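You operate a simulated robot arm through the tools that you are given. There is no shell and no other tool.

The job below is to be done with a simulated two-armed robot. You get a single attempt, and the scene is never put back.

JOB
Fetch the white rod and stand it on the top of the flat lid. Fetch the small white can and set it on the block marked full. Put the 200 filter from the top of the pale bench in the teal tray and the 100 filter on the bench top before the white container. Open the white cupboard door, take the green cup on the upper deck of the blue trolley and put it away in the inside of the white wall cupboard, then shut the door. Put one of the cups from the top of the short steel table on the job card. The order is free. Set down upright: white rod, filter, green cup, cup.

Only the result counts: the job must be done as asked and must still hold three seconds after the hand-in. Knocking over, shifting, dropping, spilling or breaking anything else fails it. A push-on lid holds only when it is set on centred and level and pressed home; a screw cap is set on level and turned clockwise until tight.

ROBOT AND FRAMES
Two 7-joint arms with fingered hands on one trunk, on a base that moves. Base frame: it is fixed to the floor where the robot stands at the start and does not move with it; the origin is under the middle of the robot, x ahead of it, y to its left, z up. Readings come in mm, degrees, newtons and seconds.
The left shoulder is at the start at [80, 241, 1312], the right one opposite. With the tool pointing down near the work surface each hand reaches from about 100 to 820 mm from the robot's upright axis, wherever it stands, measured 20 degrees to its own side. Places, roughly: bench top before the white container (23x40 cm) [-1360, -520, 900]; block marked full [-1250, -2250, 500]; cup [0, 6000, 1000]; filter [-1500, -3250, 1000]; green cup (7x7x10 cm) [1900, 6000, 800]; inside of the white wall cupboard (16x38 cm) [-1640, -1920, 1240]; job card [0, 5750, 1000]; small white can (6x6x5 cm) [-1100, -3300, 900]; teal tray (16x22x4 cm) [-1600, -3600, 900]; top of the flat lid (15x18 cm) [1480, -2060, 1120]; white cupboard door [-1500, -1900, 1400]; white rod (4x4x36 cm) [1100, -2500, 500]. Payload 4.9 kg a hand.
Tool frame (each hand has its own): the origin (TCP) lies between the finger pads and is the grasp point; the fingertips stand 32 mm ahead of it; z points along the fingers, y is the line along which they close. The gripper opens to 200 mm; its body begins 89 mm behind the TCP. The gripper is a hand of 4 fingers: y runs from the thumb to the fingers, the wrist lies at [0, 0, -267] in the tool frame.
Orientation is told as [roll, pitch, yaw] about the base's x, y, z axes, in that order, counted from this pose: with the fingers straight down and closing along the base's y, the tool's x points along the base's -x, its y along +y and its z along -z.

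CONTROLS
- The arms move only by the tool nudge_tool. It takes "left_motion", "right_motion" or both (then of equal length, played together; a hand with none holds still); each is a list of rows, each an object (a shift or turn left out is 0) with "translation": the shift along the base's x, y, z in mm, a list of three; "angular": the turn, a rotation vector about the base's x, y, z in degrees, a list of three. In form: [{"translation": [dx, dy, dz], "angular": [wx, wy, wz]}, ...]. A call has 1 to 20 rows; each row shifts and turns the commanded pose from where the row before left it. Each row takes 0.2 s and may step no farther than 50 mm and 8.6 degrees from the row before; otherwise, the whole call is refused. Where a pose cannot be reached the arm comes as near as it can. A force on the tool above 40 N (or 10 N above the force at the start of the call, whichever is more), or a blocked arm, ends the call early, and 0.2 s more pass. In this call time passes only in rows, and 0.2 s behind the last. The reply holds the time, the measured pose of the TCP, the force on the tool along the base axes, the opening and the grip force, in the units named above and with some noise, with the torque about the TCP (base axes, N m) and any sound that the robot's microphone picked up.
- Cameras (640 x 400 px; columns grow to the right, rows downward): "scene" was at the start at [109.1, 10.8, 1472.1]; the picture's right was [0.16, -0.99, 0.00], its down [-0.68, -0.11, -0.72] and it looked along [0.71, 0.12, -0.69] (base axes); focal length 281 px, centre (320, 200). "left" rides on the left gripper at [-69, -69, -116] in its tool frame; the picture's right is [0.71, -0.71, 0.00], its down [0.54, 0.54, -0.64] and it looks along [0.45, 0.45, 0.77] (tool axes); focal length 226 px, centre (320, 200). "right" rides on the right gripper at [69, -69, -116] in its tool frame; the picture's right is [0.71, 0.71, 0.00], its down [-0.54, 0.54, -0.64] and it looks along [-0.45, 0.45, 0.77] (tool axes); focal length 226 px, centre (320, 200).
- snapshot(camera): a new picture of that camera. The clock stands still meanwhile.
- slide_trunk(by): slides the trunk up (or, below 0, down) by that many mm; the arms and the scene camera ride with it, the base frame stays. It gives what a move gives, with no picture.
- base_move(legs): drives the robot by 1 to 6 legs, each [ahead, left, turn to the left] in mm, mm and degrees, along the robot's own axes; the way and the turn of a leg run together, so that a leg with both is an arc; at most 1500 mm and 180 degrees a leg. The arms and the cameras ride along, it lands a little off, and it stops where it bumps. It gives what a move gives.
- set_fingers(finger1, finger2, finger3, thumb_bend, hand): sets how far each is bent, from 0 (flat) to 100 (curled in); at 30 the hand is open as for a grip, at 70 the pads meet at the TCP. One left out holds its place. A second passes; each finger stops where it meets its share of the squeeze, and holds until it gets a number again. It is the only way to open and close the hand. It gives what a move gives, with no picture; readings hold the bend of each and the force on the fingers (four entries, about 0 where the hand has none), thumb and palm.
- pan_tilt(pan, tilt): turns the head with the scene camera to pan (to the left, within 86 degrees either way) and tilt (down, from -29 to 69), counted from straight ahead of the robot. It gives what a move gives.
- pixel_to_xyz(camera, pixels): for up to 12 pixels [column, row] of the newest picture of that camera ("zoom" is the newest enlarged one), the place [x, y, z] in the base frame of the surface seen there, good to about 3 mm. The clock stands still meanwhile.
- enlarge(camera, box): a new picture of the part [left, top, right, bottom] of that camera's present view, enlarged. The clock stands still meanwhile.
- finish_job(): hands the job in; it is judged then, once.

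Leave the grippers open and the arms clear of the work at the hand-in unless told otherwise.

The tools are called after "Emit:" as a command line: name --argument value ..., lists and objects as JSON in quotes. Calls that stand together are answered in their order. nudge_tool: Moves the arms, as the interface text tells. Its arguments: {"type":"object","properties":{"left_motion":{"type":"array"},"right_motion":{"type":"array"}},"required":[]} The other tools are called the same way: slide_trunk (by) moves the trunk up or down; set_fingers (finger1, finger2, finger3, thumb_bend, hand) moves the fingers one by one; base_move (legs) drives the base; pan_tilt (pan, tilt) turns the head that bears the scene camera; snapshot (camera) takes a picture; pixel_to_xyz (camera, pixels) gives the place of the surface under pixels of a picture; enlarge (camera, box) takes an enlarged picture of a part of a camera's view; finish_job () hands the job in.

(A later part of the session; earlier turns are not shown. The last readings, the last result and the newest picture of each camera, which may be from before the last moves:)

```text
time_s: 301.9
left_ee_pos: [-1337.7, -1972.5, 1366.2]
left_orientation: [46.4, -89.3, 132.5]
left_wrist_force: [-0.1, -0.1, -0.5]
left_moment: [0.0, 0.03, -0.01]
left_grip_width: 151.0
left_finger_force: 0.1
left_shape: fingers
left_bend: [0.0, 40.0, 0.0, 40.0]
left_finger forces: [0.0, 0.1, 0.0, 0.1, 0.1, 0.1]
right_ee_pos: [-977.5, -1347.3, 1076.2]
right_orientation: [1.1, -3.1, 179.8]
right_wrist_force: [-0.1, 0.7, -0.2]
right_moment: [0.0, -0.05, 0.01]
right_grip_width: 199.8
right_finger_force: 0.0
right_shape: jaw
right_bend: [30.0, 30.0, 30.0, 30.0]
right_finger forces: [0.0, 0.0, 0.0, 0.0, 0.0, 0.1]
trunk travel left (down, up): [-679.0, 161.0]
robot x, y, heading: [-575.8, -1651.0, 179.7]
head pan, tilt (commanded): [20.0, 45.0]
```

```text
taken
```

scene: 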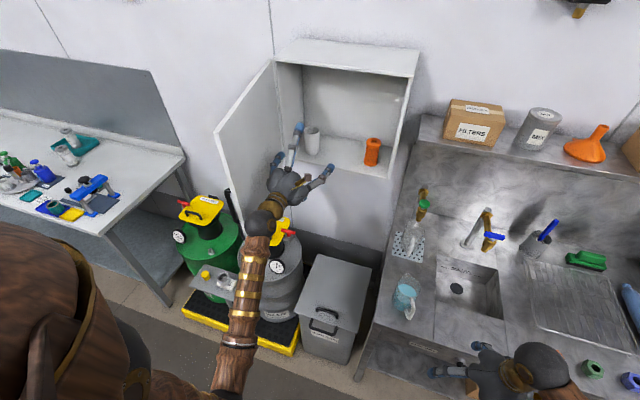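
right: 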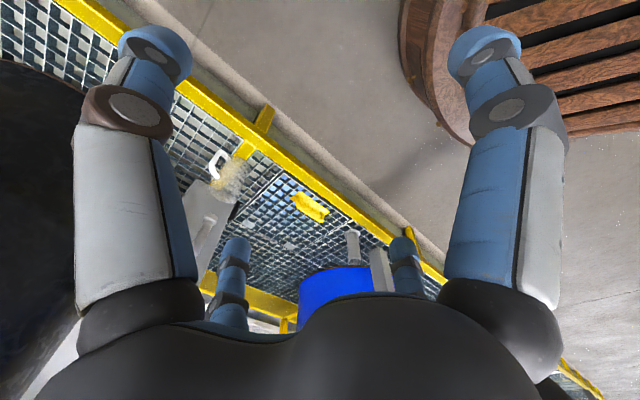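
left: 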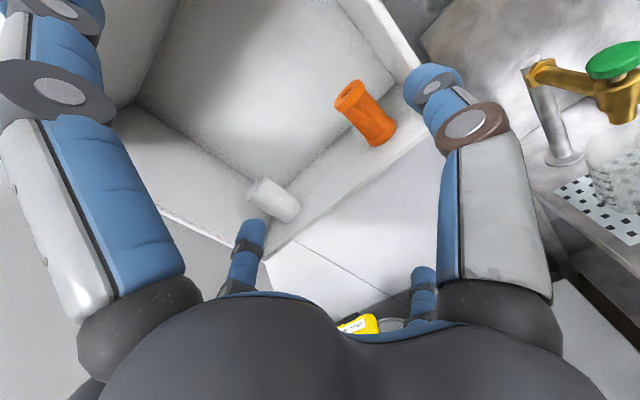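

The door has swung well open. I measure its edge and the cupboard inside (free floor between the white mug and orange bottle).

Emit:
pixel_to_xyz --camera "scene" --pixels '[[220, 140], [232, 185], [243, 225], [272, 90], [312, 145], [312, 130], [372, 160], [372, 143], [340, 160], [340, 145], [355, 165], [300, 155]]'

Emit:
enlarge --camera "scene" --box '[260, 60, 430, 200]'

```text
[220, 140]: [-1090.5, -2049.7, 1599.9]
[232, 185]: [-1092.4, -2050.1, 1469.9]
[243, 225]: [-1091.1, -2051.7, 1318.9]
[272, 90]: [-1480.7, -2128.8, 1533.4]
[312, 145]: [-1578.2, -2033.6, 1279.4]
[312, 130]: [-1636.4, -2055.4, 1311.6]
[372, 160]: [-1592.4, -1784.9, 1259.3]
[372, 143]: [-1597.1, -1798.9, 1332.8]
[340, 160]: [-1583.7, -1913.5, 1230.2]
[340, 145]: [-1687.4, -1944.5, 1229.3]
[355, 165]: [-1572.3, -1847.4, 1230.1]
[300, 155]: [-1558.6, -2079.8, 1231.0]
```

```text
2.86 times, centred on (345, 130) of scene
```

zoom: 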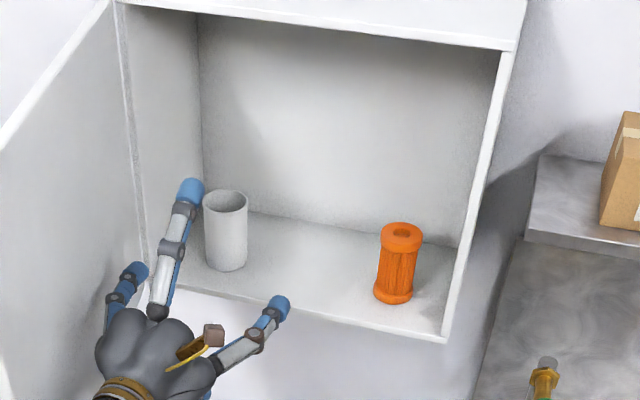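

Door at about 80°. Cupboard floor z = 1230; white mug at (-1600,-2045), orange filter at (-1600,-1790), free space around y = -1918. I push the door a little further, then withdraw straight back.

Emit:
nudge_tool --left_motion '[{"translation": [0, -10, 0]}, {"translation": [0, -12, 0]}, {"translation": [0, -12, 0]}, {"translation": [0, -12, 0]}, {"translation": [0, -12, 0]}, {"translation": [0, -12, 0]}, {"translation": [0, 10, 0]}, {"translation": [0, 20, 0]}]'

Emit:
snapshot --camera "scene"

Emit:
pixel_to_xyz --camera "scene" --pixels '[[200, 140], [210, 185], [190, 120], [205, 160], [180, 130]]'

```text
time_s: 303.7
left_ee_pos: [-1336.0, -2012.2, 1369.0]
left_orientation: [54.5, -89.4, 124.4]
left_wrist_force: [-0.1, -0.1, -1.2]
left_moment: [-0.01, -0.01, 0.02]
left_grip_width: 151.2
left_finger_force: 0.0
left_shape: fingers
left_bend: [0.0, 40.0, 0.0, 40.0]
left_finger forces: [0.0, 0.0, 0.0, 0.0, 0.0, 0.0]
right_ee_pos: [-976.7, -1345.8, 1076.4]
right_orientation: [1.3, -3.1, 179.8]
right_wrist_force: [0.6, 1.0, 0.2]
right_moment: [-0.02, 0.0, 0.04]
right_grip_width: 199.8
right_finger_force: 0.0
right_shape: jaw
right_bend: [30.0, 30.0, 30.0, 30.0]
right_finger forces: [0.0, 0.0, 0.1, 0.0, 0.0, 0.0]
trunk travel left (down, up): [-679.0, 161.0]
robot x, y, heading: [-574.3, -1648.3, 180.0]
head pan, tilt (commanded): [20.0, 45.0]
```

```text
taken
```

scene: 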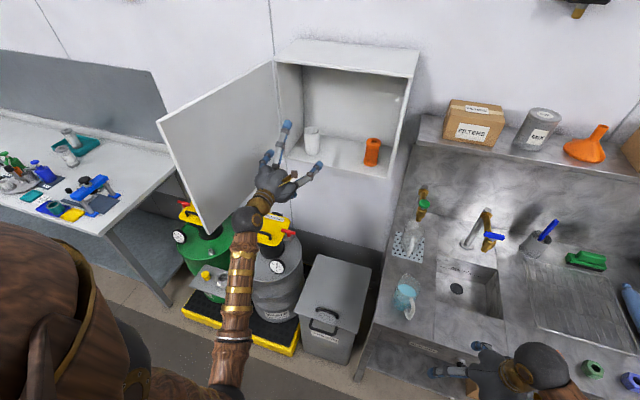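

```text
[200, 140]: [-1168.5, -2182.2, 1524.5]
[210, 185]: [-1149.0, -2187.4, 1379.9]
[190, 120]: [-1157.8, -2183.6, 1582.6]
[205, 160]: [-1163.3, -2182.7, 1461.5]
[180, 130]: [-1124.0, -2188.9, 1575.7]
```

The door is open at about 99°. I drive back and fold the left arm to its travel posture.

Emit:
base_move --legs '[[-450, 0, 0]]'

Emit:
nudge_tool --left_motion '[{"translation": [25, 14, -28], "angular": [0, -7.5, 0]}, {"translation": [25, 14, -28], "angular": [0, -7.5, 0]}, {"translation": [25, 14, -28], "angular": [0, -7.5, 0]}, {"translation": [25, 14, -28], "angular": [0, -7.5, 0]}, {"translation": [25, 14, -28], "angular": [0, -7.5, 0]}, {"translation": [25, 14, -28], "angular": [0, -7.5, 0]}, {"translation": [25, 14, -28], "angular": [0, -7.5, 0]}, {"translation": [25, 14, -28], "angular": [0, -7.5, 0]}, {"translation": [25, 14, -28], "angular": [0, -7.5, 0]}, {"translation": [25, 14, -28], "angular": [0, -7.5, 0]}, {"translation": [25, 14, -28], "angular": [0, -7.5, 0]}, {"translation": [25, 14, -28], "angular": [0, -7.5, 0]}]'

Emit:
snapshot --camera "scene"

```text
time_s: 306.4
left_ee_pos: [-886.7, -2019.4, 1366.1]
left_orientation: [40.7, -89.3, 138.6]
left_wrist_force: [-0.1, -0.2, 0.2]
left_moment: [0.0, -0.01, -0.01]
left_grip_width: 150.9
left_finger_force: 0.1
left_shape: fingers
left_bend: [0.0, 40.0, 0.0, 40.0]
left_finger forces: [0.0, 0.0, 0.0, 0.1, 0.0, 0.0]
right_ee_pos: [-532.1, -1350.6, 1076.4]
right_orientation: [1.2, -3.1, -179.7]
right_wrist_force: [-0.6, 1.3, -0.4]
right_moment: [0.0, -0.04, 0.01]
right_grip_width: 199.8
right_finger_force: 0.3
right_shape: jaw
right_bend: [30.0, 30.0, 30.0, 30.0]
right_finger forces: [0.0, 0.1, 0.1, 0.0, 0.0, 0.1]
trunk travel left (down, up): [-679.0, 161.0]
robot x, y, heading: [-126.1, -1645.3, -179.6]
head pan, tilt (commanded): [20.0, 45.0]
```

```text
time_s: 309.0
left_ee_pos: [-584.5, -1853.8, 1032.3]
left_orientation: [-0.7, 0.5, 179.5]
left_wrist_force: [0.2, -0.5, -0.1]
left_moment: [0.01, 0.0, -0.02]
left_grip_width: 151.0
left_finger_force: 0.1
left_shape: fingers
left_bend: [0.0, 40.0, 0.0, 40.0]
left_finger forces: [0.1, 0.0, 0.0, 0.0, 0.1, 0.0]
right_ee_pos: [-529.7, -1350.3, 1076.0]
right_orientation: [1.3, -3.1, -179.7]
right_wrist_force: [-0.2, -1.3, -0.7]
right_moment: [0.0, 0.0, -0.01]
right_grip_width: 199.9
right_finger_force: 0.0
right_shape: jaw
right_bend: [30.0, 30.0, 30.0, 30.0]
right_finger forces: [0.1, 0.1, 0.0, 0.0, 0.1, 0.0]
trunk travel left (down, up): [-679.0, 161.0]
robot x, y, heading: [-120.4, -1649.2, -179.7]
head pan, tilt (commanded): [20.0, 45.0]
```

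```text
taken
```

scene: 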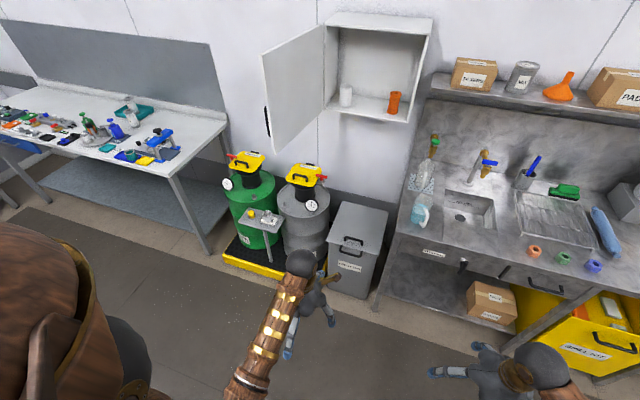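

The door stands open. I turn to face +y and drive up the long aisle, looking ahead.

Emit:
base_move --legs '[[0, 0, -90], [1400, 0, 0], [1400, 0, 0]]'

Emit:
pan_tilt --pan 0 --tilt 20

Emit:
snapshot --camera "scene"

```text
time_s: 326.4
left_ee_pos: [-338.8, 1621.9, 1033.8]
left_orientation: [-0.8, 0.2, 89.9]
left_wrist_force: [-0.4, -0.3, -0.4]
left_moment: [0.03, 0.0, 0.01]
left_grip_width: 151.1
left_finger_force: 0.1
left_shape: fingers
left_bend: [0.0, 40.0, 0.0, 40.0]
left_finger forces: [0.0, 0.0, 0.0, 0.0, 0.0, 0.0]
right_ee_pos: [165.1, 1568.5, 1076.8]
right_orientation: [1.1, -3.2, 90.5]
right_wrist_force: [-0.2, -0.1, -0.1]
right_moment: [0.0, 0.0, -0.03]
right_grip_width: 200.1
right_finger_force: 0.0
right_shape: jaw
right_bend: [30.0, 30.0, 30.0, 30.0]
right_finger forces: [0.0, 0.0, 0.0, 0.1, 0.1, 0.0]
trunk travel left (down, up): [-679.0, 161.0]
robot x, y, heading: [-132.6, 1165.0, 90.5]
head pan, tilt (commanded): [20.0, 45.0]
```

```text
time_s: 327.3
left_ee_pos: [-338.8, 1621.3, 1033.2]
left_orientation: [-0.8, 0.3, 90.0]
left_wrist_force: [-0.1, 0.4, 0.9]
left_moment: [-0.03, -0.02, 0.01]
left_grip_width: 151.0
left_finger_force: 0.2
left_shape: fingers
left_bend: [0.0, 40.0, 0.0, 40.0]
left_finger forces: [0.0, 0.0, 0.0, 0.0, 0.0, 0.0]
right_ee_pos: [165.6, 1570.9, 1077.8]
right_orientation: [1.2, -3.1, 90.6]
right_wrist_force: [0.5, -0.6, 0.1]
right_moment: [-0.03, -0.04, -0.01]
right_grip_width: 200.1
right_finger_force: 0.0
right_shape: jaw
right_bend: [30.0, 30.0, 30.0, 30.0]
right_finger forces: [0.1, 0.1, 0.0, 0.1, 0.0, 0.0]
trunk travel left (down, up): [-679.0, 161.0]
robot x, y, heading: [-131.0, 1165.5, 90.2]
head pan, tilt (commanded): [0.0, 20.0]
```

```text
taken
```

scene: 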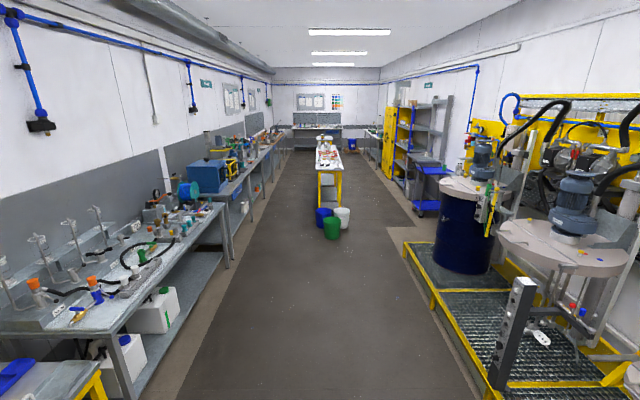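

The steel table with yellow legs stands ahead with three buckets before it; the blue trolley is on the right at (425,185). I enlarge and measure.

Emit:
enlarge --camera "scene" --box '[270, 100, 470, 250]'

Emit:
pixel_to_xyz --camera "scene" --pixels '[[330, 230], [322, 215], [343, 215], [320, 172], [340, 172], [322, 200], [425, 205], [420, 172], [430, 178], [415, 210], [445, 175]]'

```text
2.67 times, centred on (370, 175) of scene
```

zoom: 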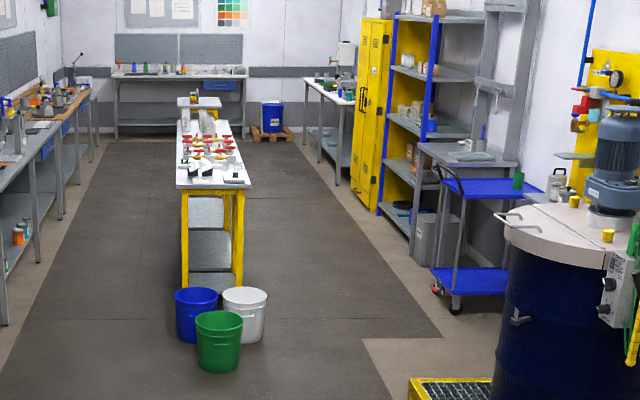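

```text
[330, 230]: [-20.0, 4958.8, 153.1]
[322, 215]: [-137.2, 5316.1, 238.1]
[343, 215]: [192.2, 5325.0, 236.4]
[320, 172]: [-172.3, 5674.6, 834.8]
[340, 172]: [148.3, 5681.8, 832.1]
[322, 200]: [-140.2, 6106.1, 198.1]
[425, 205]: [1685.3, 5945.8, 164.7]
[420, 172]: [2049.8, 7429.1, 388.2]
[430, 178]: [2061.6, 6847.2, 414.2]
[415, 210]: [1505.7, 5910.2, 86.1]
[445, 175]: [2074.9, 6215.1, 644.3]
```

Emit:
pixel_to_xyz --camera "scene" --pixels '[[405, 243], [440, 310], [480, 385], [250, 180], [225, 265], [237, 240], [262, 160], [385, 180]]'

```text
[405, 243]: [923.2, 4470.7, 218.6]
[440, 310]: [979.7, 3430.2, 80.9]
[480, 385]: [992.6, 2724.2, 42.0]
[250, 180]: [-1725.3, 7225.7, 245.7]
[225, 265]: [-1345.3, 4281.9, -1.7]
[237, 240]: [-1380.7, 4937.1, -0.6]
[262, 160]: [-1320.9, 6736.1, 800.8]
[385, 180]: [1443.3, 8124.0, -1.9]
```

The aisle is free. I drive up along the right side past the buckets toward (650, 5300).

Emit:
base_move --legs '[[1400, -200, 0], [1400, -200, 0], [700, -250, 0]]'

Emit:
pan_tilt --pan 20 --tilt 35

Emit:
snapshot --camera "scene"

```text
time_s: 344.5
left_ee_pos: [219.1, 5093.2, 1032.3]
left_orientation: [-0.7, 0.3, 91.2]
left_wrist_force: [0.2, -0.7, 0.6]
left_moment: [-0.04, 0.01, 0.01]
left_grip_width: 151.3
left_finger_force: 0.0
left_shape: fingers
left_bend: [0.0, 40.0, 0.0, 40.0]
left_finger forces: [0.0, 0.0, 0.0, 0.1, 0.0, 0.1]
right_ee_pos: [724.6, 5053.7, 1077.7]
right_orientation: [1.1, -3.2, 92.0]
right_wrist_force: [0.0, 0.0, -0.9]
right_moment: [0.02, -0.03, 0.02]
right_grip_width: 199.7
right_finger_force: 0.1
right_shape: jaw
right_bend: [30.0, 30.0, 30.0, 30.0]
right_finger forces: [0.1, 0.1, 0.0, 0.0, 0.1, 0.1]
trunk travel left (down, up): [-679.0, 161.0]
robot x, y, heading: [436.6, 4642.3, 92.2]
head pan, tilt (commanded): [0.0, 20.0]
```

```text
time_s: 345.3
left_ee_pos: [220.0, 5095.0, 1031.8]
left_orientation: [-0.7, 0.4, 91.4]
left_wrist_force: [-0.9, 1.2, 0.8]
left_moment: [-0.01, -0.02, -0.01]
left_grip_width: 151.1
left_finger_force: 0.1
left_shape: fingers
left_bend: [0.0, 40.0, 0.0, 40.0]
left_finger forces: [0.1, 0.0, 0.0, 0.1, 0.1, 0.0]
right_ee_pos: [725.6, 5056.0, 1076.1]
right_orientation: [1.2, -3.1, 92.0]
right_wrist_force: [0.0, 0.5, 0.3]
right_moment: [-0.02, -0.02, -0.02]
right_grip_width: 199.9
right_finger_force: 0.1
right_shape: jaw
right_bend: [30.0, 30.0, 30.0, 30.0]
right_finger forces: [0.0, 0.1, 0.0, 0.0, 0.0, 0.1]
trunk travel left (down, up): [-679.0, 161.0]
robot x, y, heading: [439.4, 4642.7, 92.0]
head pan, tilt (commanded): [20.0, 35.0]
```

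```text
taken
```

scene: 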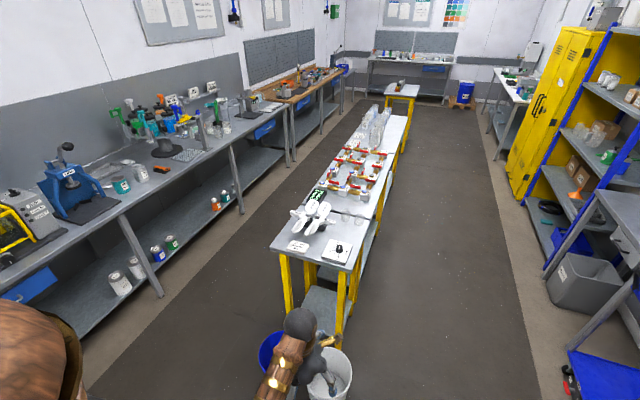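

The short steel table is nearest; I enlarge its top.

Emit:
enlarge --camera "scene" --box '[250, 160, 410, 290]'

Emit:
pixel_to_xyz --camera "scene" --pixels '[[275, 240], [350, 260], [360, 215], [305, 200], [298, 245], [337, 250], [310, 212], [322, 190], [296, 212], [325, 205]]'

```text
3.08 times, centred on (330, 225) of scene
```

zoom: 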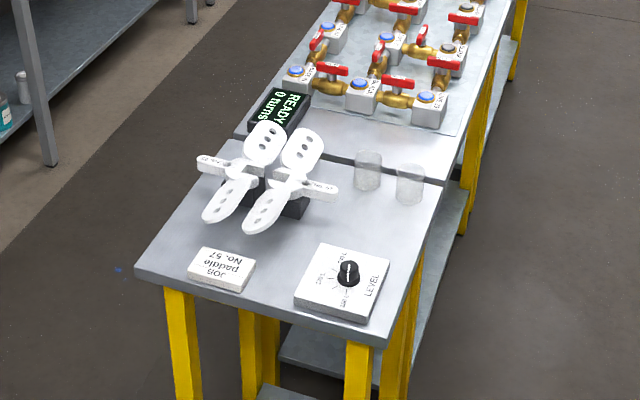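

```text
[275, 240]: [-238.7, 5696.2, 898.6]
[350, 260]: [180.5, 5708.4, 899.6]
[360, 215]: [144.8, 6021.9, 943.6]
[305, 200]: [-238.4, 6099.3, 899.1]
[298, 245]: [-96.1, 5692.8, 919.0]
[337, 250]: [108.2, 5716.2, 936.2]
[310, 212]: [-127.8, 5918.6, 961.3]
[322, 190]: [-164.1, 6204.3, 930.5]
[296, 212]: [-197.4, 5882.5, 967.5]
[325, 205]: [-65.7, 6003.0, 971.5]
```

Job card block at about (-96, 5693), top z 919; two frosted cups near (90–145, 6015). I drive around to the right side of the table and turn to face it.

Emit:
base_move --legs '[[192, -237, 0], [1359, -48, 0], [0, 0, 88]]'

Emit:
pan_tilt --pan 15 --tilt 50

Emit:
snapshot --camera "scene"

```text
time_s: 357.7
left_ee_pos: [228.8, 5987.9, 1032.7]
left_orientation: [-0.7, 0.4, -179.3]
left_wrist_force: [0.6, 0.1, 0.2]
left_moment: [0.0, -0.01, -0.02]
left_grip_width: 151.2
left_finger_force: 0.1
left_shape: fingers
left_bend: [0.0, 40.0, 0.0, 40.0]
left_finger forces: [0.1, 0.0, 0.0, 0.0, 0.0, 0.0]
right_ee_pos: [272.8, 6492.7, 1076.7]
right_orientation: [1.1, -3.2, -178.5]
right_wrist_force: [1.2, -0.3, 0.2]
right_moment: [-0.04, 0.01, 0.0]
right_grip_width: 200.0
right_finger_force: 0.1
right_shape: jaw
right_bend: [30.0, 30.0, 30.0, 30.0]
right_finger forces: [0.0, 0.0, 0.1, 0.0, 0.0, 0.0]
trunk travel left (down, up): [-679.0, 161.0]
robot x, y, heading: [682.9, 6198.8, -178.2]
head pan, tilt (commanded): [20.0, 35.0]
```

```text
time_s: 358.4
left_ee_pos: [229.9, 5987.4, 1033.2]
left_orientation: [-0.7, 0.4, -179.3]
left_wrist_force: [0.2, 0.6, 0.1]
left_moment: [0.03, -0.01, -0.02]
left_grip_width: 151.3
left_finger_force: 0.0
left_shape: fingers
left_bend: [0.0, 40.0, 0.0, 40.0]
left_finger forces: [0.1, 0.0, 0.0, 0.1, 0.0, 0.1]
right_ee_pos: [273.7, 6493.0, 1077.1]
right_orientation: [1.2, -3.2, -178.4]
right_wrist_force: [0.4, 0.4, 0.4]
right_moment: [0.02, 0.03, 0.03]
right_grip_width: 200.0
right_finger_force: 0.1
right_shape: jaw
right_bend: [30.0, 30.0, 30.0, 30.0]
right_finger forces: [0.0, 0.0, 0.0, 0.0, 0.1, 0.1]
trunk travel left (down, up): [-679.0, 161.0]
robot x, y, heading: [685.9, 6204.8, -178.8]
head pan, tilt (commanded): [15.0, 50.0]
```

```text
taken
```

scene: 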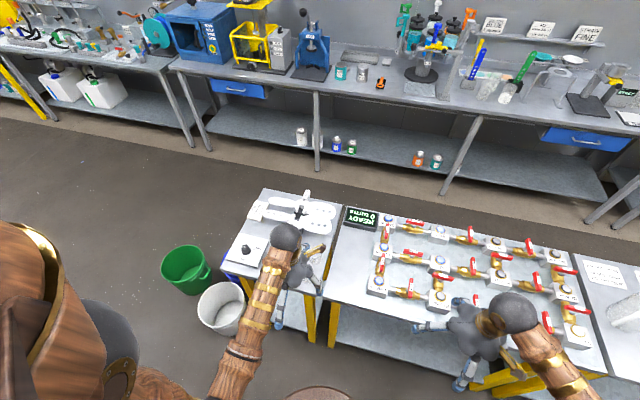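

I look through the left hand camera for the cups.

Emit:
snapshot --camera "left"

Emit:
enlarge --camera "scene" --box '[220, 180, 360, 300]'

```text
taken
```

left: 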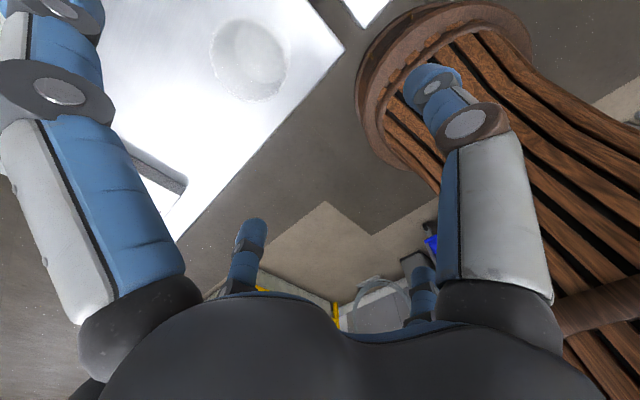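

```text
3.33 times, centred on (290, 240) of scene
```

zoom: 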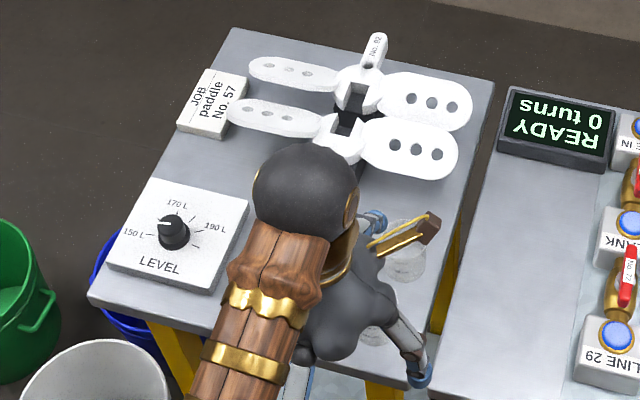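

A frosted cup shows at (248,58). I measure it.

Emit:
pixel_to_xyz --camera "left" --pixels '[[214, 45], [284, 50], [240, 22], [255, 95], [250, 60], [300, 30], [160, 180], [320, 60]]'

Emit:
enlarge --camera "left" --box '[100, 0, 360, 220]'

```text
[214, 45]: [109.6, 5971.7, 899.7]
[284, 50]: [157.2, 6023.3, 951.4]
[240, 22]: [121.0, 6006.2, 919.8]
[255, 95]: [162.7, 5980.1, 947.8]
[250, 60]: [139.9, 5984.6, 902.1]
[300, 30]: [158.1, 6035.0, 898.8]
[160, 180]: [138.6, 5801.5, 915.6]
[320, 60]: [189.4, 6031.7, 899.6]
```

```text
1.82 times, centred on (230, 110) of left
```

zoom: 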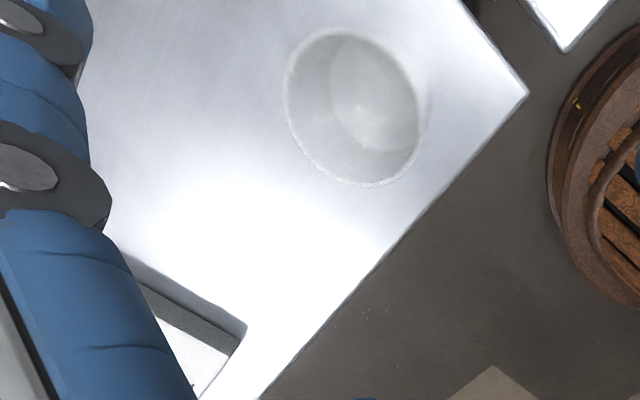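

Emit:
pixel_to_xyz --camera "zoom" --pixels '[[288, 85], [330, 34], [421, 120], [360, 185], [310, 155], [400, 165], [405, 75], [300, 50], [365, 45], [420, 140]]'

```text
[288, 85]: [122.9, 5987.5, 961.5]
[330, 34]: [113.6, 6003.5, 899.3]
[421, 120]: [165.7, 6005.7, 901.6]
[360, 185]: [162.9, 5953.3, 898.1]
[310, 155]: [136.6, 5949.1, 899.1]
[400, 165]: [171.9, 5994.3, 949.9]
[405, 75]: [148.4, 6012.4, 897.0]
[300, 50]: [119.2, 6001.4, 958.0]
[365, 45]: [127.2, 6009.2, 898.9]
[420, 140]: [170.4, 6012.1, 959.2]
```

Cup centre (145, 6001), radius 27, height about 58 (899–957). The other cup is close on its -x side, so I turn the tool 45° to bring fingers diagonal, and set all fingers to 44.

Emit:
set_fingers --hand "left" --finger1 44 --finger2 44 --finger3 44 --thumb_bend 44

Emit:
nudge_tool --left_motion '[{"translation": [0, 0, 5], "angular": [0, 0, -7.5]}, {"translation": [-5, 0, 5], "angular": [0, 0, -7.5]}, {"translation": [-10, 0, 0], "angular": [0, 0, -7.5]}, {"translation": [-10, 3, 0], "angular": [0, 0, -7.5]}, {"translation": [-10, 3, 0], "angular": [0, 0, -7.5]}, {"translation": [-10, 3, 0], "angular": [0, 0, -7.5]}, {}]'

Emit:
snapshot --camera "left"

```text
time_s: 359.4
left_ee_pos: [229.2, 5987.7, 1032.4]
left_orientation: [-0.7, 0.4, -179.2]
left_wrist_force: [-0.1, -0.3, 0.3]
left_moment: [-0.02, 0.0, 0.04]
left_grip_width: 91.4
left_finger_force: 0.0
left_shape: fingers
left_bend: [44.0, 44.0, 44.0, 44.0]
left_finger forces: [0.0, 0.1, 0.0, 0.0, 0.0, 0.0]
right_ee_pos: [273.1, 6493.2, 1076.6]
right_orientation: [1.3, -3.2, -178.6]
right_wrist_force: [-0.2, -0.1, 0.9]
right_moment: [0.0, 0.02, 0.02]
right_grip_width: 199.7
right_finger_force: 0.0
right_shape: jaw
right_bend: [30.0, 30.0, 30.0, 30.0]
right_finger forces: [0.0, 0.0, 0.0, 0.0, 0.1, 0.0]
trunk travel left (down, up): [-679.0, 161.0]
robot x, y, heading: [683.9, 6203.0, -178.6]
head pan, tilt (commanded): [15.0, 50.0]
```

```text
time_s: 361.0
left_ee_pos: [184.3, 5994.5, 1042.3]
left_orientation: [-0.7, 0.3, 135.7]
left_wrist_force: [-1.0, 0.3, -0.6]
left_moment: [-0.03, -0.03, 0.01]
left_grip_width: 91.3
left_finger_force: 0.0
left_shape: fingers
left_bend: [44.0, 44.0, 44.0, 44.0]
left_finger forces: [0.1, 0.0, 0.0, 0.0, 0.0, 0.0]
right_ee_pos: [273.9, 6492.4, 1075.9]
right_orientation: [1.2, -3.2, -178.5]
right_wrist_force: [-0.1, 0.2, 1.1]
right_moment: [-0.03, 0.01, -0.02]
right_grip_width: 199.9
right_finger_force: 0.1
right_shape: jaw
right_bend: [30.0, 30.0, 30.0, 30.0]
right_finger forces: [0.1, 0.1, 0.0, 0.1, 0.0, 0.0]
trunk travel left (down, up): [-679.0, 161.0]
robot x, y, heading: [686.0, 6205.1, -178.5]
head pan, tilt (commanded): [15.0, 50.0]
```

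```text
taken
```

left: 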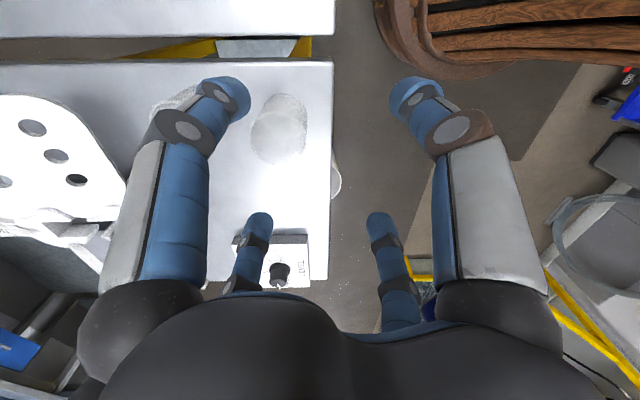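

The target cup shows at (278,130), the other at about (180,97) partly hidden. I measure both.

Emit:
enlarge --camera "left" --box '[120, 60, 340, 190]'

Emit:
pixel_to_xyz --camera "zoom" --pixels '[[140, 85], [160, 75], [185, 80], [130, 110], [165, 100], [390, 145], [475, 100], [545, 150], [540, 220], [460, 275], [395, 210]]'

Emit:
enlarge --camera "scene" --box '[240, 180, 370, 300]'

```text
2.91 times, centred on (230, 125) of left
```

zoom: 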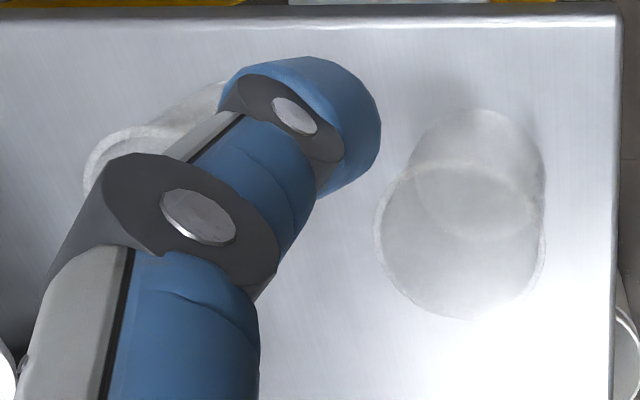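

```text
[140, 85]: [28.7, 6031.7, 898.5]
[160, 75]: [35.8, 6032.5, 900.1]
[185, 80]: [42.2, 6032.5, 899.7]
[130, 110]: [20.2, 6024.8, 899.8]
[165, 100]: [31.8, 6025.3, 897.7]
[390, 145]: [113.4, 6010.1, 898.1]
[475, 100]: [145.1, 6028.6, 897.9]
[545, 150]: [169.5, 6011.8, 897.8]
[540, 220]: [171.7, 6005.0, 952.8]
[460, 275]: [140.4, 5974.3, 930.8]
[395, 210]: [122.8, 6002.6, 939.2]
```

```text
3.33 times, centred on (305, 240) of scene
```

zoom: 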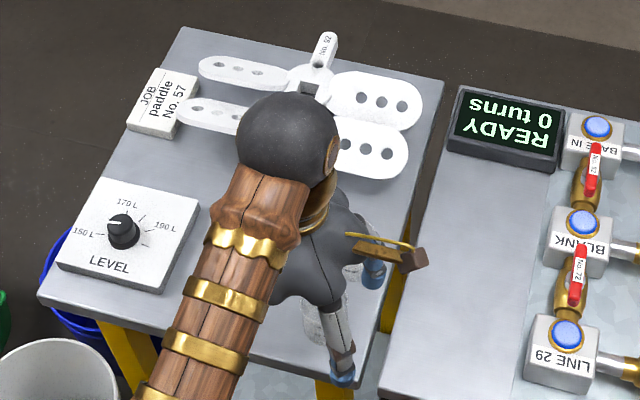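

The other cup is about 94 mm to -x, leaving enough room for diagonal fingers. I check how near the paddle lobes come.

Emit:
pixel_to_xyz --camera "zoom" --pixels '[[402, 160], [375, 176], [415, 105], [395, 130], [340, 150], [352, 270]]'

```text
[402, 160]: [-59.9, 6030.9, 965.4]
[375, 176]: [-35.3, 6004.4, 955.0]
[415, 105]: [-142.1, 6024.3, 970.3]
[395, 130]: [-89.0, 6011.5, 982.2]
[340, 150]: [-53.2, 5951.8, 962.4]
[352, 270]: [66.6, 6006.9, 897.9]
```

Lobes end at x ≈ -35; clear. I centre over the cup and lower by trunk in two steps.

Emit:
nudge_tool --left_motion '[{"translation": [-20, 3.5, 0]}, {"translation": [-19.5, 3.5, 0]}, {}]'

Emit:
slide_trunk --by -40

Emit:
snapshot --camera "left"

Emit:
enlarge --camera "left" --box '[220, 80, 420, 230]'

```text
time_s: 361.8
left_ee_pos: [143.5, 6002.8, 1041.7]
left_orientation: [-0.7, 0.3, 135.8]
left_wrist_force: [0.6, 0.5, -0.2]
left_moment: [0.01, 0.0, -0.03]
left_grip_width: 91.3
left_finger_force: 0.1
left_shape: fingers
left_bend: [44.0, 44.0, 44.0, 44.0]
left_finger forces: [0.0, 0.0, 0.0, 0.0, 0.1, 0.0]
right_ee_pos: [272.9, 6492.5, 1077.0]
right_orientation: [1.2, -3.1, -178.5]
right_wrist_force: [-0.6, -0.2, 0.1]
right_moment: [0.01, -0.02, 0.01]
right_grip_width: 200.0
right_finger_force: 0.0
right_shape: jaw
right_bend: [30.0, 30.0, 30.0, 30.0]
right_finger forces: [0.0, 0.0, 0.1, 0.1, 0.0, 0.1]
trunk travel left (down, up): [-679.0, 161.0]
robot x, y, heading: [686.0, 6203.3, -178.4]
head pan, tilt (commanded): [15.0, 50.0]
```

```text
time_s: 362.7
left_ee_pos: [143.3, 6003.4, 1001.7]
left_orientation: [-0.7, 0.5, 135.8]
left_wrist_force: [0.4, -0.2, -0.4]
left_moment: [0.01, -0.03, 0.03]
left_grip_width: 91.3
left_finger_force: 0.0
left_shape: fingers
left_bend: [44.0, 44.0, 44.0, 44.0]
left_finger forces: [0.0, 0.0, 0.1, 0.1, 0.1, 0.0]
right_ee_pos: [273.5, 6492.6, 1036.2]
right_orientation: [1.1, -3.3, -178.5]
right_wrist_force: [-0.4, -0.9, 0.2]
right_moment: [0.01, 0.02, -0.02]
right_grip_width: 199.8
right_finger_force: 0.0
right_shape: jaw
right_bend: [30.0, 30.0, 30.0, 30.0]
right_finger forces: [0.0, 0.1, 0.1, 0.0, 0.1, 0.0]
trunk travel left (down, up): [-639.0, 201.0]
robot x, y, heading: [684.0, 6202.9, -178.7]
head pan, tilt (commanded): [15.0, 50.0]
```

```text
taken
```

left: 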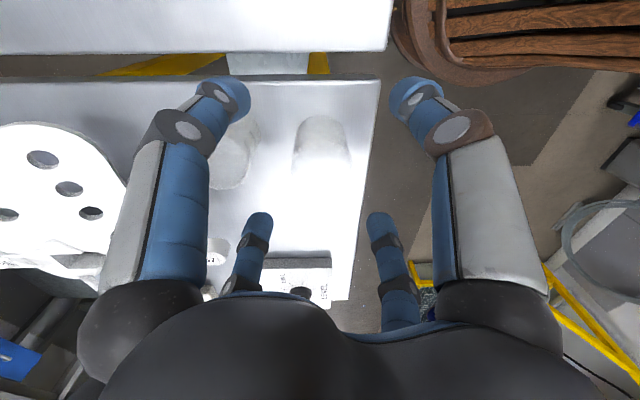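

```text
2.67 times, centred on (320, 155) of left
```

zoom: 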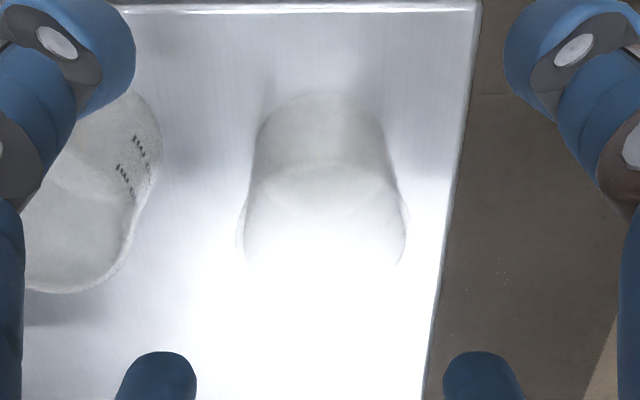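

The cup is centred. I lower 40 mm and close in steps.

Emit:
slide_trunk --by -40

Emit:
set_fingers --hand "left" --finger1 55 --finger2 55 --finger3 55 --thumb_bend 55

Emit:
snapshot --camera "left"

```text
time_s: 363.5
left_ee_pos: [144.3, 6002.8, 962.5]
left_orientation: [-0.7, 0.3, 135.7]
left_wrist_force: [-0.4, -0.2, 0.9]
left_moment: [-0.04, -0.02, 0.0]
left_grip_width: 91.0
left_finger_force: 0.1
left_shape: fingers
left_bend: [44.0, 44.0, 44.0, 44.0]
left_finger forces: [0.1, 0.0, 0.0, 0.0, 0.0, 0.0]
right_ee_pos: [272.4, 6492.6, 996.5]
right_orientation: [1.2, -3.2, -178.5]
right_wrist_force: [-0.3, 0.4, -0.3]
right_moment: [0.04, -0.03, -0.01]
right_grip_width: 199.9
right_finger_force: 0.0
right_shape: jaw
right_bend: [30.0, 30.0, 30.0, 30.0]
right_finger forces: [0.0, 0.1, 0.0, 0.1, 0.0, 0.1]
trunk travel left (down, up): [-599.0, 241.0]
robot x, y, heading: [684.6, 6203.7, -178.7]
head pan, tilt (commanded): [15.0, 50.0]
```

```text
time_s: 364.5
left_ee_pos: [143.8, 6002.8, 961.7]
left_orientation: [-0.8, 0.4, 135.8]
left_wrist_force: [-0.6, 0.1, 0.5]
left_moment: [-0.01, -0.02, -0.01]
left_grip_width: 51.5
left_finger_force: 0.0
left_shape: fingers
left_bend: [55.0, 55.0, 55.0, 55.0]
left_finger forces: [0.0, 0.0, 0.0, 0.0, 0.0, 0.0]
right_ee_pos: [272.4, 6493.5, 996.3]
right_orientation: [1.3, -3.1, -178.6]
right_wrist_force: [0.2, 0.4, -0.1]
right_moment: [-0.03, -0.02, 0.0]
right_grip_width: 199.9
right_finger_force: 0.1
right_shape: jaw
right_bend: [30.0, 30.0, 30.0, 30.0]
right_finger forces: [0.0, 0.0, 0.0, 0.0, 0.1, 0.0]
trunk travel left (down, up): [-599.0, 241.0]
robot x, y, heading: [682.5, 6203.5, -178.4]
head pan, tilt (commanded): [15.0, 50.0]
```

```text
taken
```

left: 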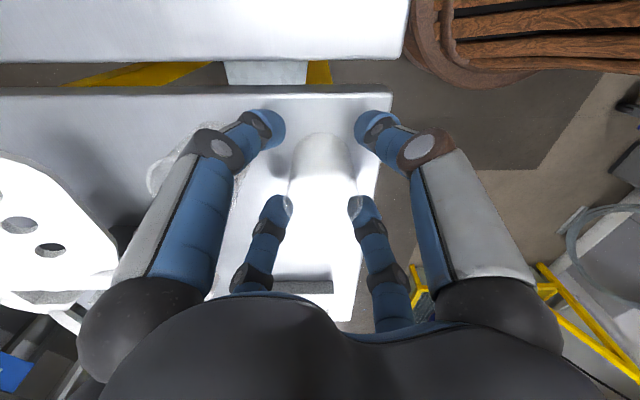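

Fingers surround it evenly. I close further.

Emit:
set_fingers --hand "left" --finger1 61 --finger2 61 --finger3 61 --thumb_bend 61

Emit:
set_fingers --hand "left" --finger1 66 --finger2 66 --finger3 66 --thumb_bend 66

Emit:
snapshot --camera "left"

```text
time_s: 365.5
left_ee_pos: [144.6, 6002.7, 963.5]
left_orientation: [-0.7, 0.4, 135.8]
left_wrist_force: [-0.4, 0.1, -0.7]
left_moment: [0.01, 0.02, -0.02]
left_grip_width: 33.0
left_finger_force: 2.7
left_shape: fingers
left_bend: [60.0, 60.0, 60.0, 60.0]
left_finger forces: [1.3, 1.4, 1.4, 0.0, 1.4, 0.1]
right_ee_pos: [272.1, 6492.4, 996.3]
right_orientation: [1.1, -3.1, -178.5]
right_wrist_force: [0.3, 0.0, 0.5]
right_moment: [-0.02, 0.0, 0.02]
right_grip_width: 200.0
right_finger_force: 0.1
right_shape: jaw
right_bend: [30.0, 30.0, 30.0, 30.0]
right_finger forces: [0.0, 0.1, 0.1, 0.1, 0.0, 0.0]
trunk travel left (down, up): [-599.0, 241.0]
robot x, y, heading: [683.3, 6199.9, -178.4]
head pan, tilt (commanded): [15.0, 50.0]
```

```text
time_s: 366.5
left_ee_pos: [144.5, 6003.5, 962.8]
left_orientation: [-0.7, 0.3, 135.8]
left_wrist_force: [-0.3, 0.9, 0.7]
left_moment: [0.01, -0.03, 0.01]
left_grip_width: 31.2
left_finger_force: 15.7
left_shape: fingers
left_bend: [61.0, 61.0, 61.0, 62.0]
left_finger forces: [6.8, 7.6, 6.7, 0.1, 9.2, 0.0]
right_ee_pos: [272.3, 6492.8, 997.6]
right_orientation: [1.2, -3.2, -178.5]
right_wrist_force: [0.1, 0.8, -0.5]
right_moment: [0.02, 0.0, 0.01]
right_grip_width: 200.1
right_finger_force: 0.1
right_shape: jaw
right_bend: [30.0, 30.0, 30.0, 30.0]
right_finger forces: [0.1, 0.0, 0.0, 0.0, 0.0, 0.0]
trunk travel left (down, up): [-599.0, 241.0]
robot x, y, heading: [684.9, 6208.2, -178.4]
head pan, tilt (commanded): [15.0, 50.0]
```

```text
taken
```

left: 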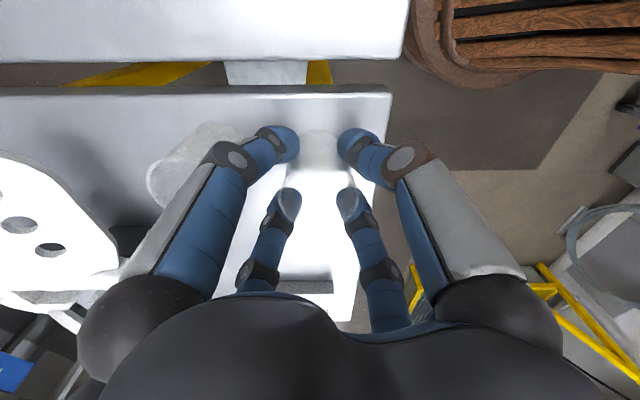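

Grip is even. I lift by trunk 125 mm and check the cup.

Emit:
slide_trunk --by 125

Emit:
snapshot --camera "left"

Emit:
base_move --legs '[[188, 305, 0]]'

Emit:
snapshot --camera "scene"

Emit:
snapshot --camera "left"

```text
time_s: 368.0
left_ee_pos: [144.8, 6003.0, 1086.9]
left_orientation: [-0.7, 0.4, 135.9]
left_wrist_force: [0.2, -0.1, -0.9]
left_moment: [0.03, 0.01, -0.01]
left_grip_width: 31.1
left_finger_force: 14.8
left_shape: fingers
left_bend: [61.0, 61.0, 61.0, 62.0]
left_finger forces: [6.8, 7.6, 6.7, 0.0, 9.0, 0.1]
right_ee_pos: [273.8, 6492.2, 1121.5]
right_orientation: [1.2, -3.1, -178.5]
right_wrist_force: [-0.3, 0.6, 0.9]
right_moment: [0.0, 0.04, -0.02]
right_grip_width: 200.2
right_finger_force: 0.1
right_shape: jaw
right_bend: [30.0, 30.0, 30.0, 30.0]
right_finger forces: [0.0, 0.0, 0.0, 0.0, 0.1, 0.1]
trunk travel left (down, up): [-724.0, 116.0]
robot x, y, heading: [683.3, 6202.9, -178.4]
head pan, tilt (commanded): [15.0, 50.0]
```

```text
taken
```

left: 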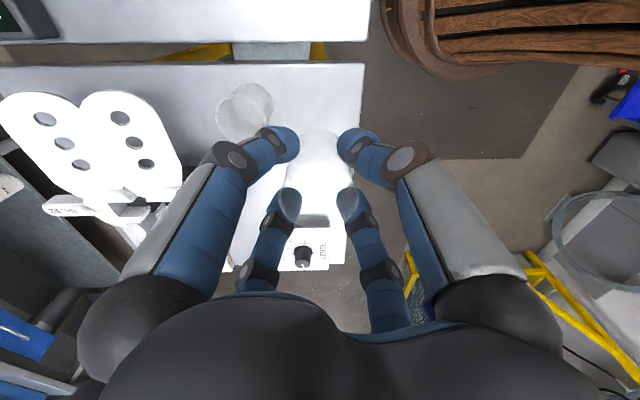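

```text
time_s: 370.4
left_ee_pos: [-40.6, 5693.4, 1089.3]
left_orientation: [-0.6, 0.4, 135.8]
left_wrist_force: [0.3, 0.3, -0.2]
left_moment: [0.0, 0.02, 0.0]
left_grip_width: 31.3
left_finger_force: 15.2
left_shape: fingers
left_bend: [61.0, 61.0, 61.0, 62.0]
left_finger forces: [6.9, 7.6, 6.7, 0.1, 9.1, 0.0]
right_ee_pos: [89.2, 6184.0, 1121.3]
right_orientation: [1.2, -3.1, -178.5]
right_wrist_force: [-0.1, 0.2, 0.8]
right_moment: [-0.02, 0.02, -0.03]
right_grip_width: 199.8
right_finger_force: 0.1
right_shape: jaw
right_bend: [30.0, 30.0, 30.0, 30.0]
right_finger forces: [0.0, 0.1, 0.0, 0.0, 0.1, 0.0]
trunk travel left (down, up): [-724.0, 116.0]
robot x, y, heading: [501.4, 5892.4, -178.7]
head pan, tilt (commanded): [15.0, 50.0]
```

```text
taken
```

scene: 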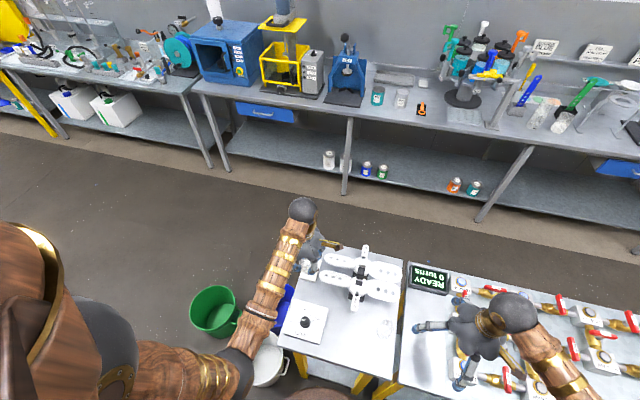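

```text
taken
```

left: 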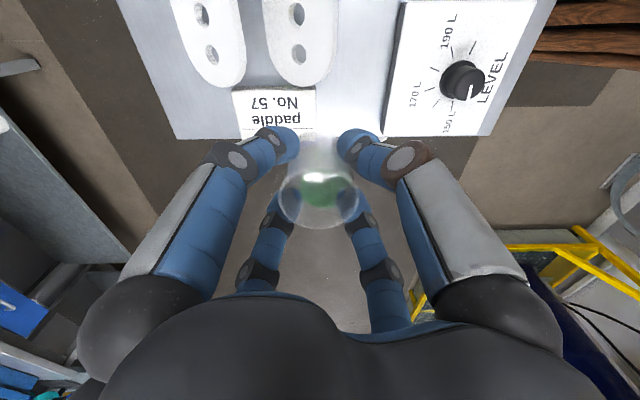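

The job card shows at (275,112). I measure its corners.

Emit:
enlarge --camera "left" --box '[200, 60, 360, 170]'

Emit:
pixel_to_xyz --camera "zoom" --pixels '[[140, 128], [450, 125], [150, 180], [160, 290], [300, 150], [450, 200], [165, 310], [445, 250], [200, 130]]'

```text
3.64 times, centred on (280, 115) of left
```

zoom: 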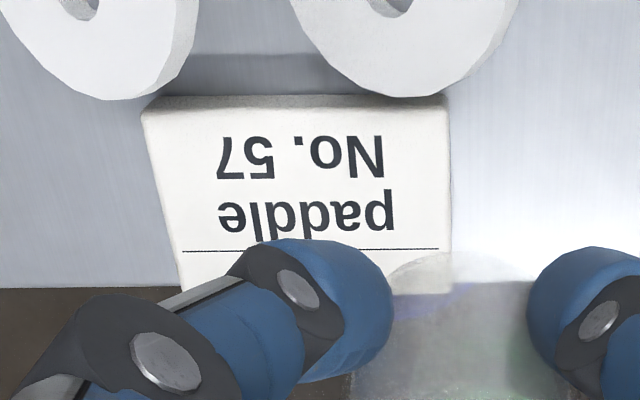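

```text
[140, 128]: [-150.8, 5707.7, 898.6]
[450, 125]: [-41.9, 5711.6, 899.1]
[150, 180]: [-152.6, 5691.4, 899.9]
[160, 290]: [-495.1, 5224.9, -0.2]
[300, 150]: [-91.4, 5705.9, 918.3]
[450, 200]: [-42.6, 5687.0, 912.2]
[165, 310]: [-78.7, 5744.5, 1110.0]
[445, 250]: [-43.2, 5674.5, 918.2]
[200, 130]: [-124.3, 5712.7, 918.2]
```

Emit:
pixel_to_xyz --camera "zoom" --pixels '[[153, 118], [442, 115], [172, 220], [190, 280], [445, 270], [300, 112], [446, 150], [160, 150], [220, 282]]'

Emit:
enlarge --camera "scene" --box '[270, 230, 350, 290]'

```text
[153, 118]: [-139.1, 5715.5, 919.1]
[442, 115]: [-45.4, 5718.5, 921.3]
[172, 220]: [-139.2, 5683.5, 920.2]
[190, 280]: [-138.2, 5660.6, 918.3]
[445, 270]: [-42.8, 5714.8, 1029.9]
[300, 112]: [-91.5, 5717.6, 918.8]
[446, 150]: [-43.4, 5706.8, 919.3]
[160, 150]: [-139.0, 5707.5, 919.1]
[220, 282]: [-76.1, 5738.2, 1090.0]
```

```text
6.67 times, centred on (310, 260) of scene
```

zoom: 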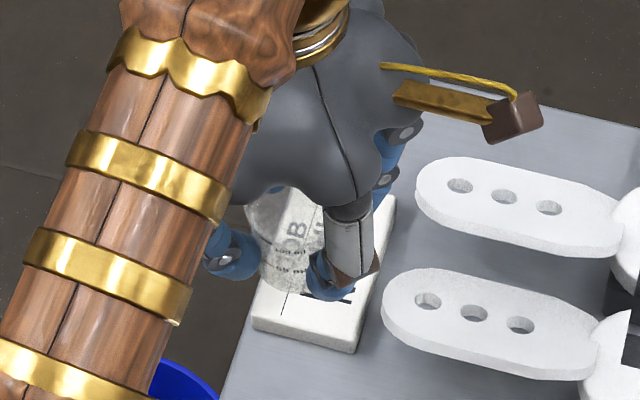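

Card top: x -141…-41, y about 5657…5719, z 919; centre about (-91, 5688). I check the paddle tips close to it.

Emit:
pixel_to_xyz --camera "left" --pixels '[[215, 80], [222, 84], [235, 70], [300, 80], [285, 75], [315, 72], [212, 50], [295, 50], [170, 135], [390, 132]]'

```text
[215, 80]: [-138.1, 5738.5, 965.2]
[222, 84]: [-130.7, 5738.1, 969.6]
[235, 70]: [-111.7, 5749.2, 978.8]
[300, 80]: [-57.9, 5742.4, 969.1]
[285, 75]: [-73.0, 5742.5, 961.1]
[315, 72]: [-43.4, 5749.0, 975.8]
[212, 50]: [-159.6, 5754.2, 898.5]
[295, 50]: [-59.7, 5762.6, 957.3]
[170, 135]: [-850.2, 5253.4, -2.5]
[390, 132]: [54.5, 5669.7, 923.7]
```

Paddle tips are at y ≥ 5737 (z 955–980). I place the cup at (-91, 5680) for finger room. I move over and lower.

Emit:
nudge_tool --left_motion '[{"translation": [-25, -7, 0]}, {"translation": [-25.4, -6.4, 0]}, {}]'

Emit:
slide_trunk --by -60

Emit:
snapshot --camera "left"

Emit:
enlarge --camera "scene" --box '[250, 200, 370, 290]'

```text
time_s: 371.2
left_ee_pos: [-91.5, 5676.7, 1085.3]
left_orientation: [-0.7, 0.4, 135.7]
left_wrist_force: [-0.3, 0.6, 0.1]
left_moment: [-0.03, 0.0, 0.04]
left_grip_width: 31.2
left_finger_force: 14.6
left_shape: fingers
left_bend: [61.0, 61.0, 61.0, 62.0]
left_finger forces: [6.9, 7.6, 6.8, 0.1, 9.1, 0.0]
right_ee_pos: [87.8, 6179.7, 1121.4]
right_orientation: [1.1, -3.2, -178.5]
right_wrist_force: [-0.4, 0.7, -0.8]
right_moment: [0.02, 0.01, 0.02]
right_grip_width: 200.0
right_finger_force: 0.1
right_shape: jaw
right_bend: [30.0, 30.0, 30.0, 30.0]
right_finger forces: [0.0, 0.1, 0.0, 0.0, 0.1, 0.1]
trunk travel left (down, up): [-724.0, 116.0]
robot x, y, heading: [495.2, 5894.0, -178.5]
head pan, tilt (commanded): [15.0, 50.0]
```

```text
time_s: 372.2
left_ee_pos: [-92.5, 5677.7, 1025.5]
left_orientation: [-0.7, 0.4, 135.9]
left_wrist_force: [0.7, -0.1, -0.4]
left_moment: [0.01, 0.0, -0.03]
left_grip_width: 31.1
left_finger_force: 15.3
left_shape: fingers
left_bend: [61.0, 61.0, 61.0, 62.0]
left_finger forces: [6.9, 7.7, 6.8, 0.0, 9.1, 0.0]
right_ee_pos: [87.8, 6181.9, 1060.7]
right_orientation: [1.2, -3.2, -178.5]
right_wrist_force: [0.1, 0.6, -0.1]
right_moment: [0.0, -0.01, 0.04]
right_grip_width: 200.2
right_finger_force: 0.1
right_shape: jaw
right_bend: [30.0, 30.0, 30.0, 30.0]
right_finger forces: [0.0, 0.0, 0.0, 0.1, 0.0, 0.1]
trunk travel left (down, up): [-664.0, 176.0]
robot x, y, heading: [497.4, 5892.8, -178.6]
head pan, tilt (commanded): [15.0, 50.0]
```

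```text
taken
```

left: 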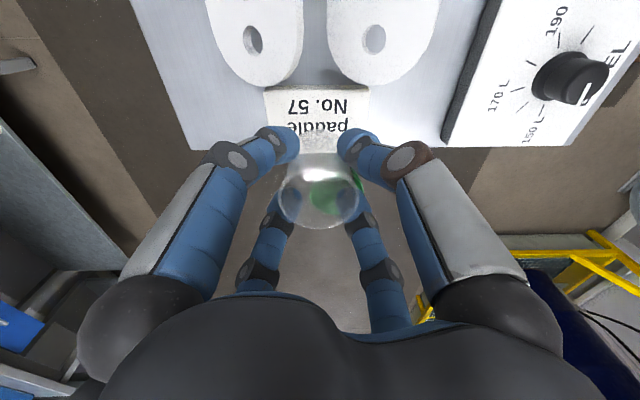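

```text
4.44 times, centred on (310, 245) of scene
```

zoom: 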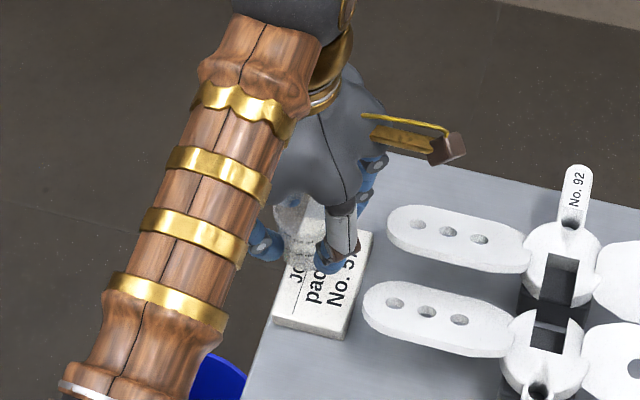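

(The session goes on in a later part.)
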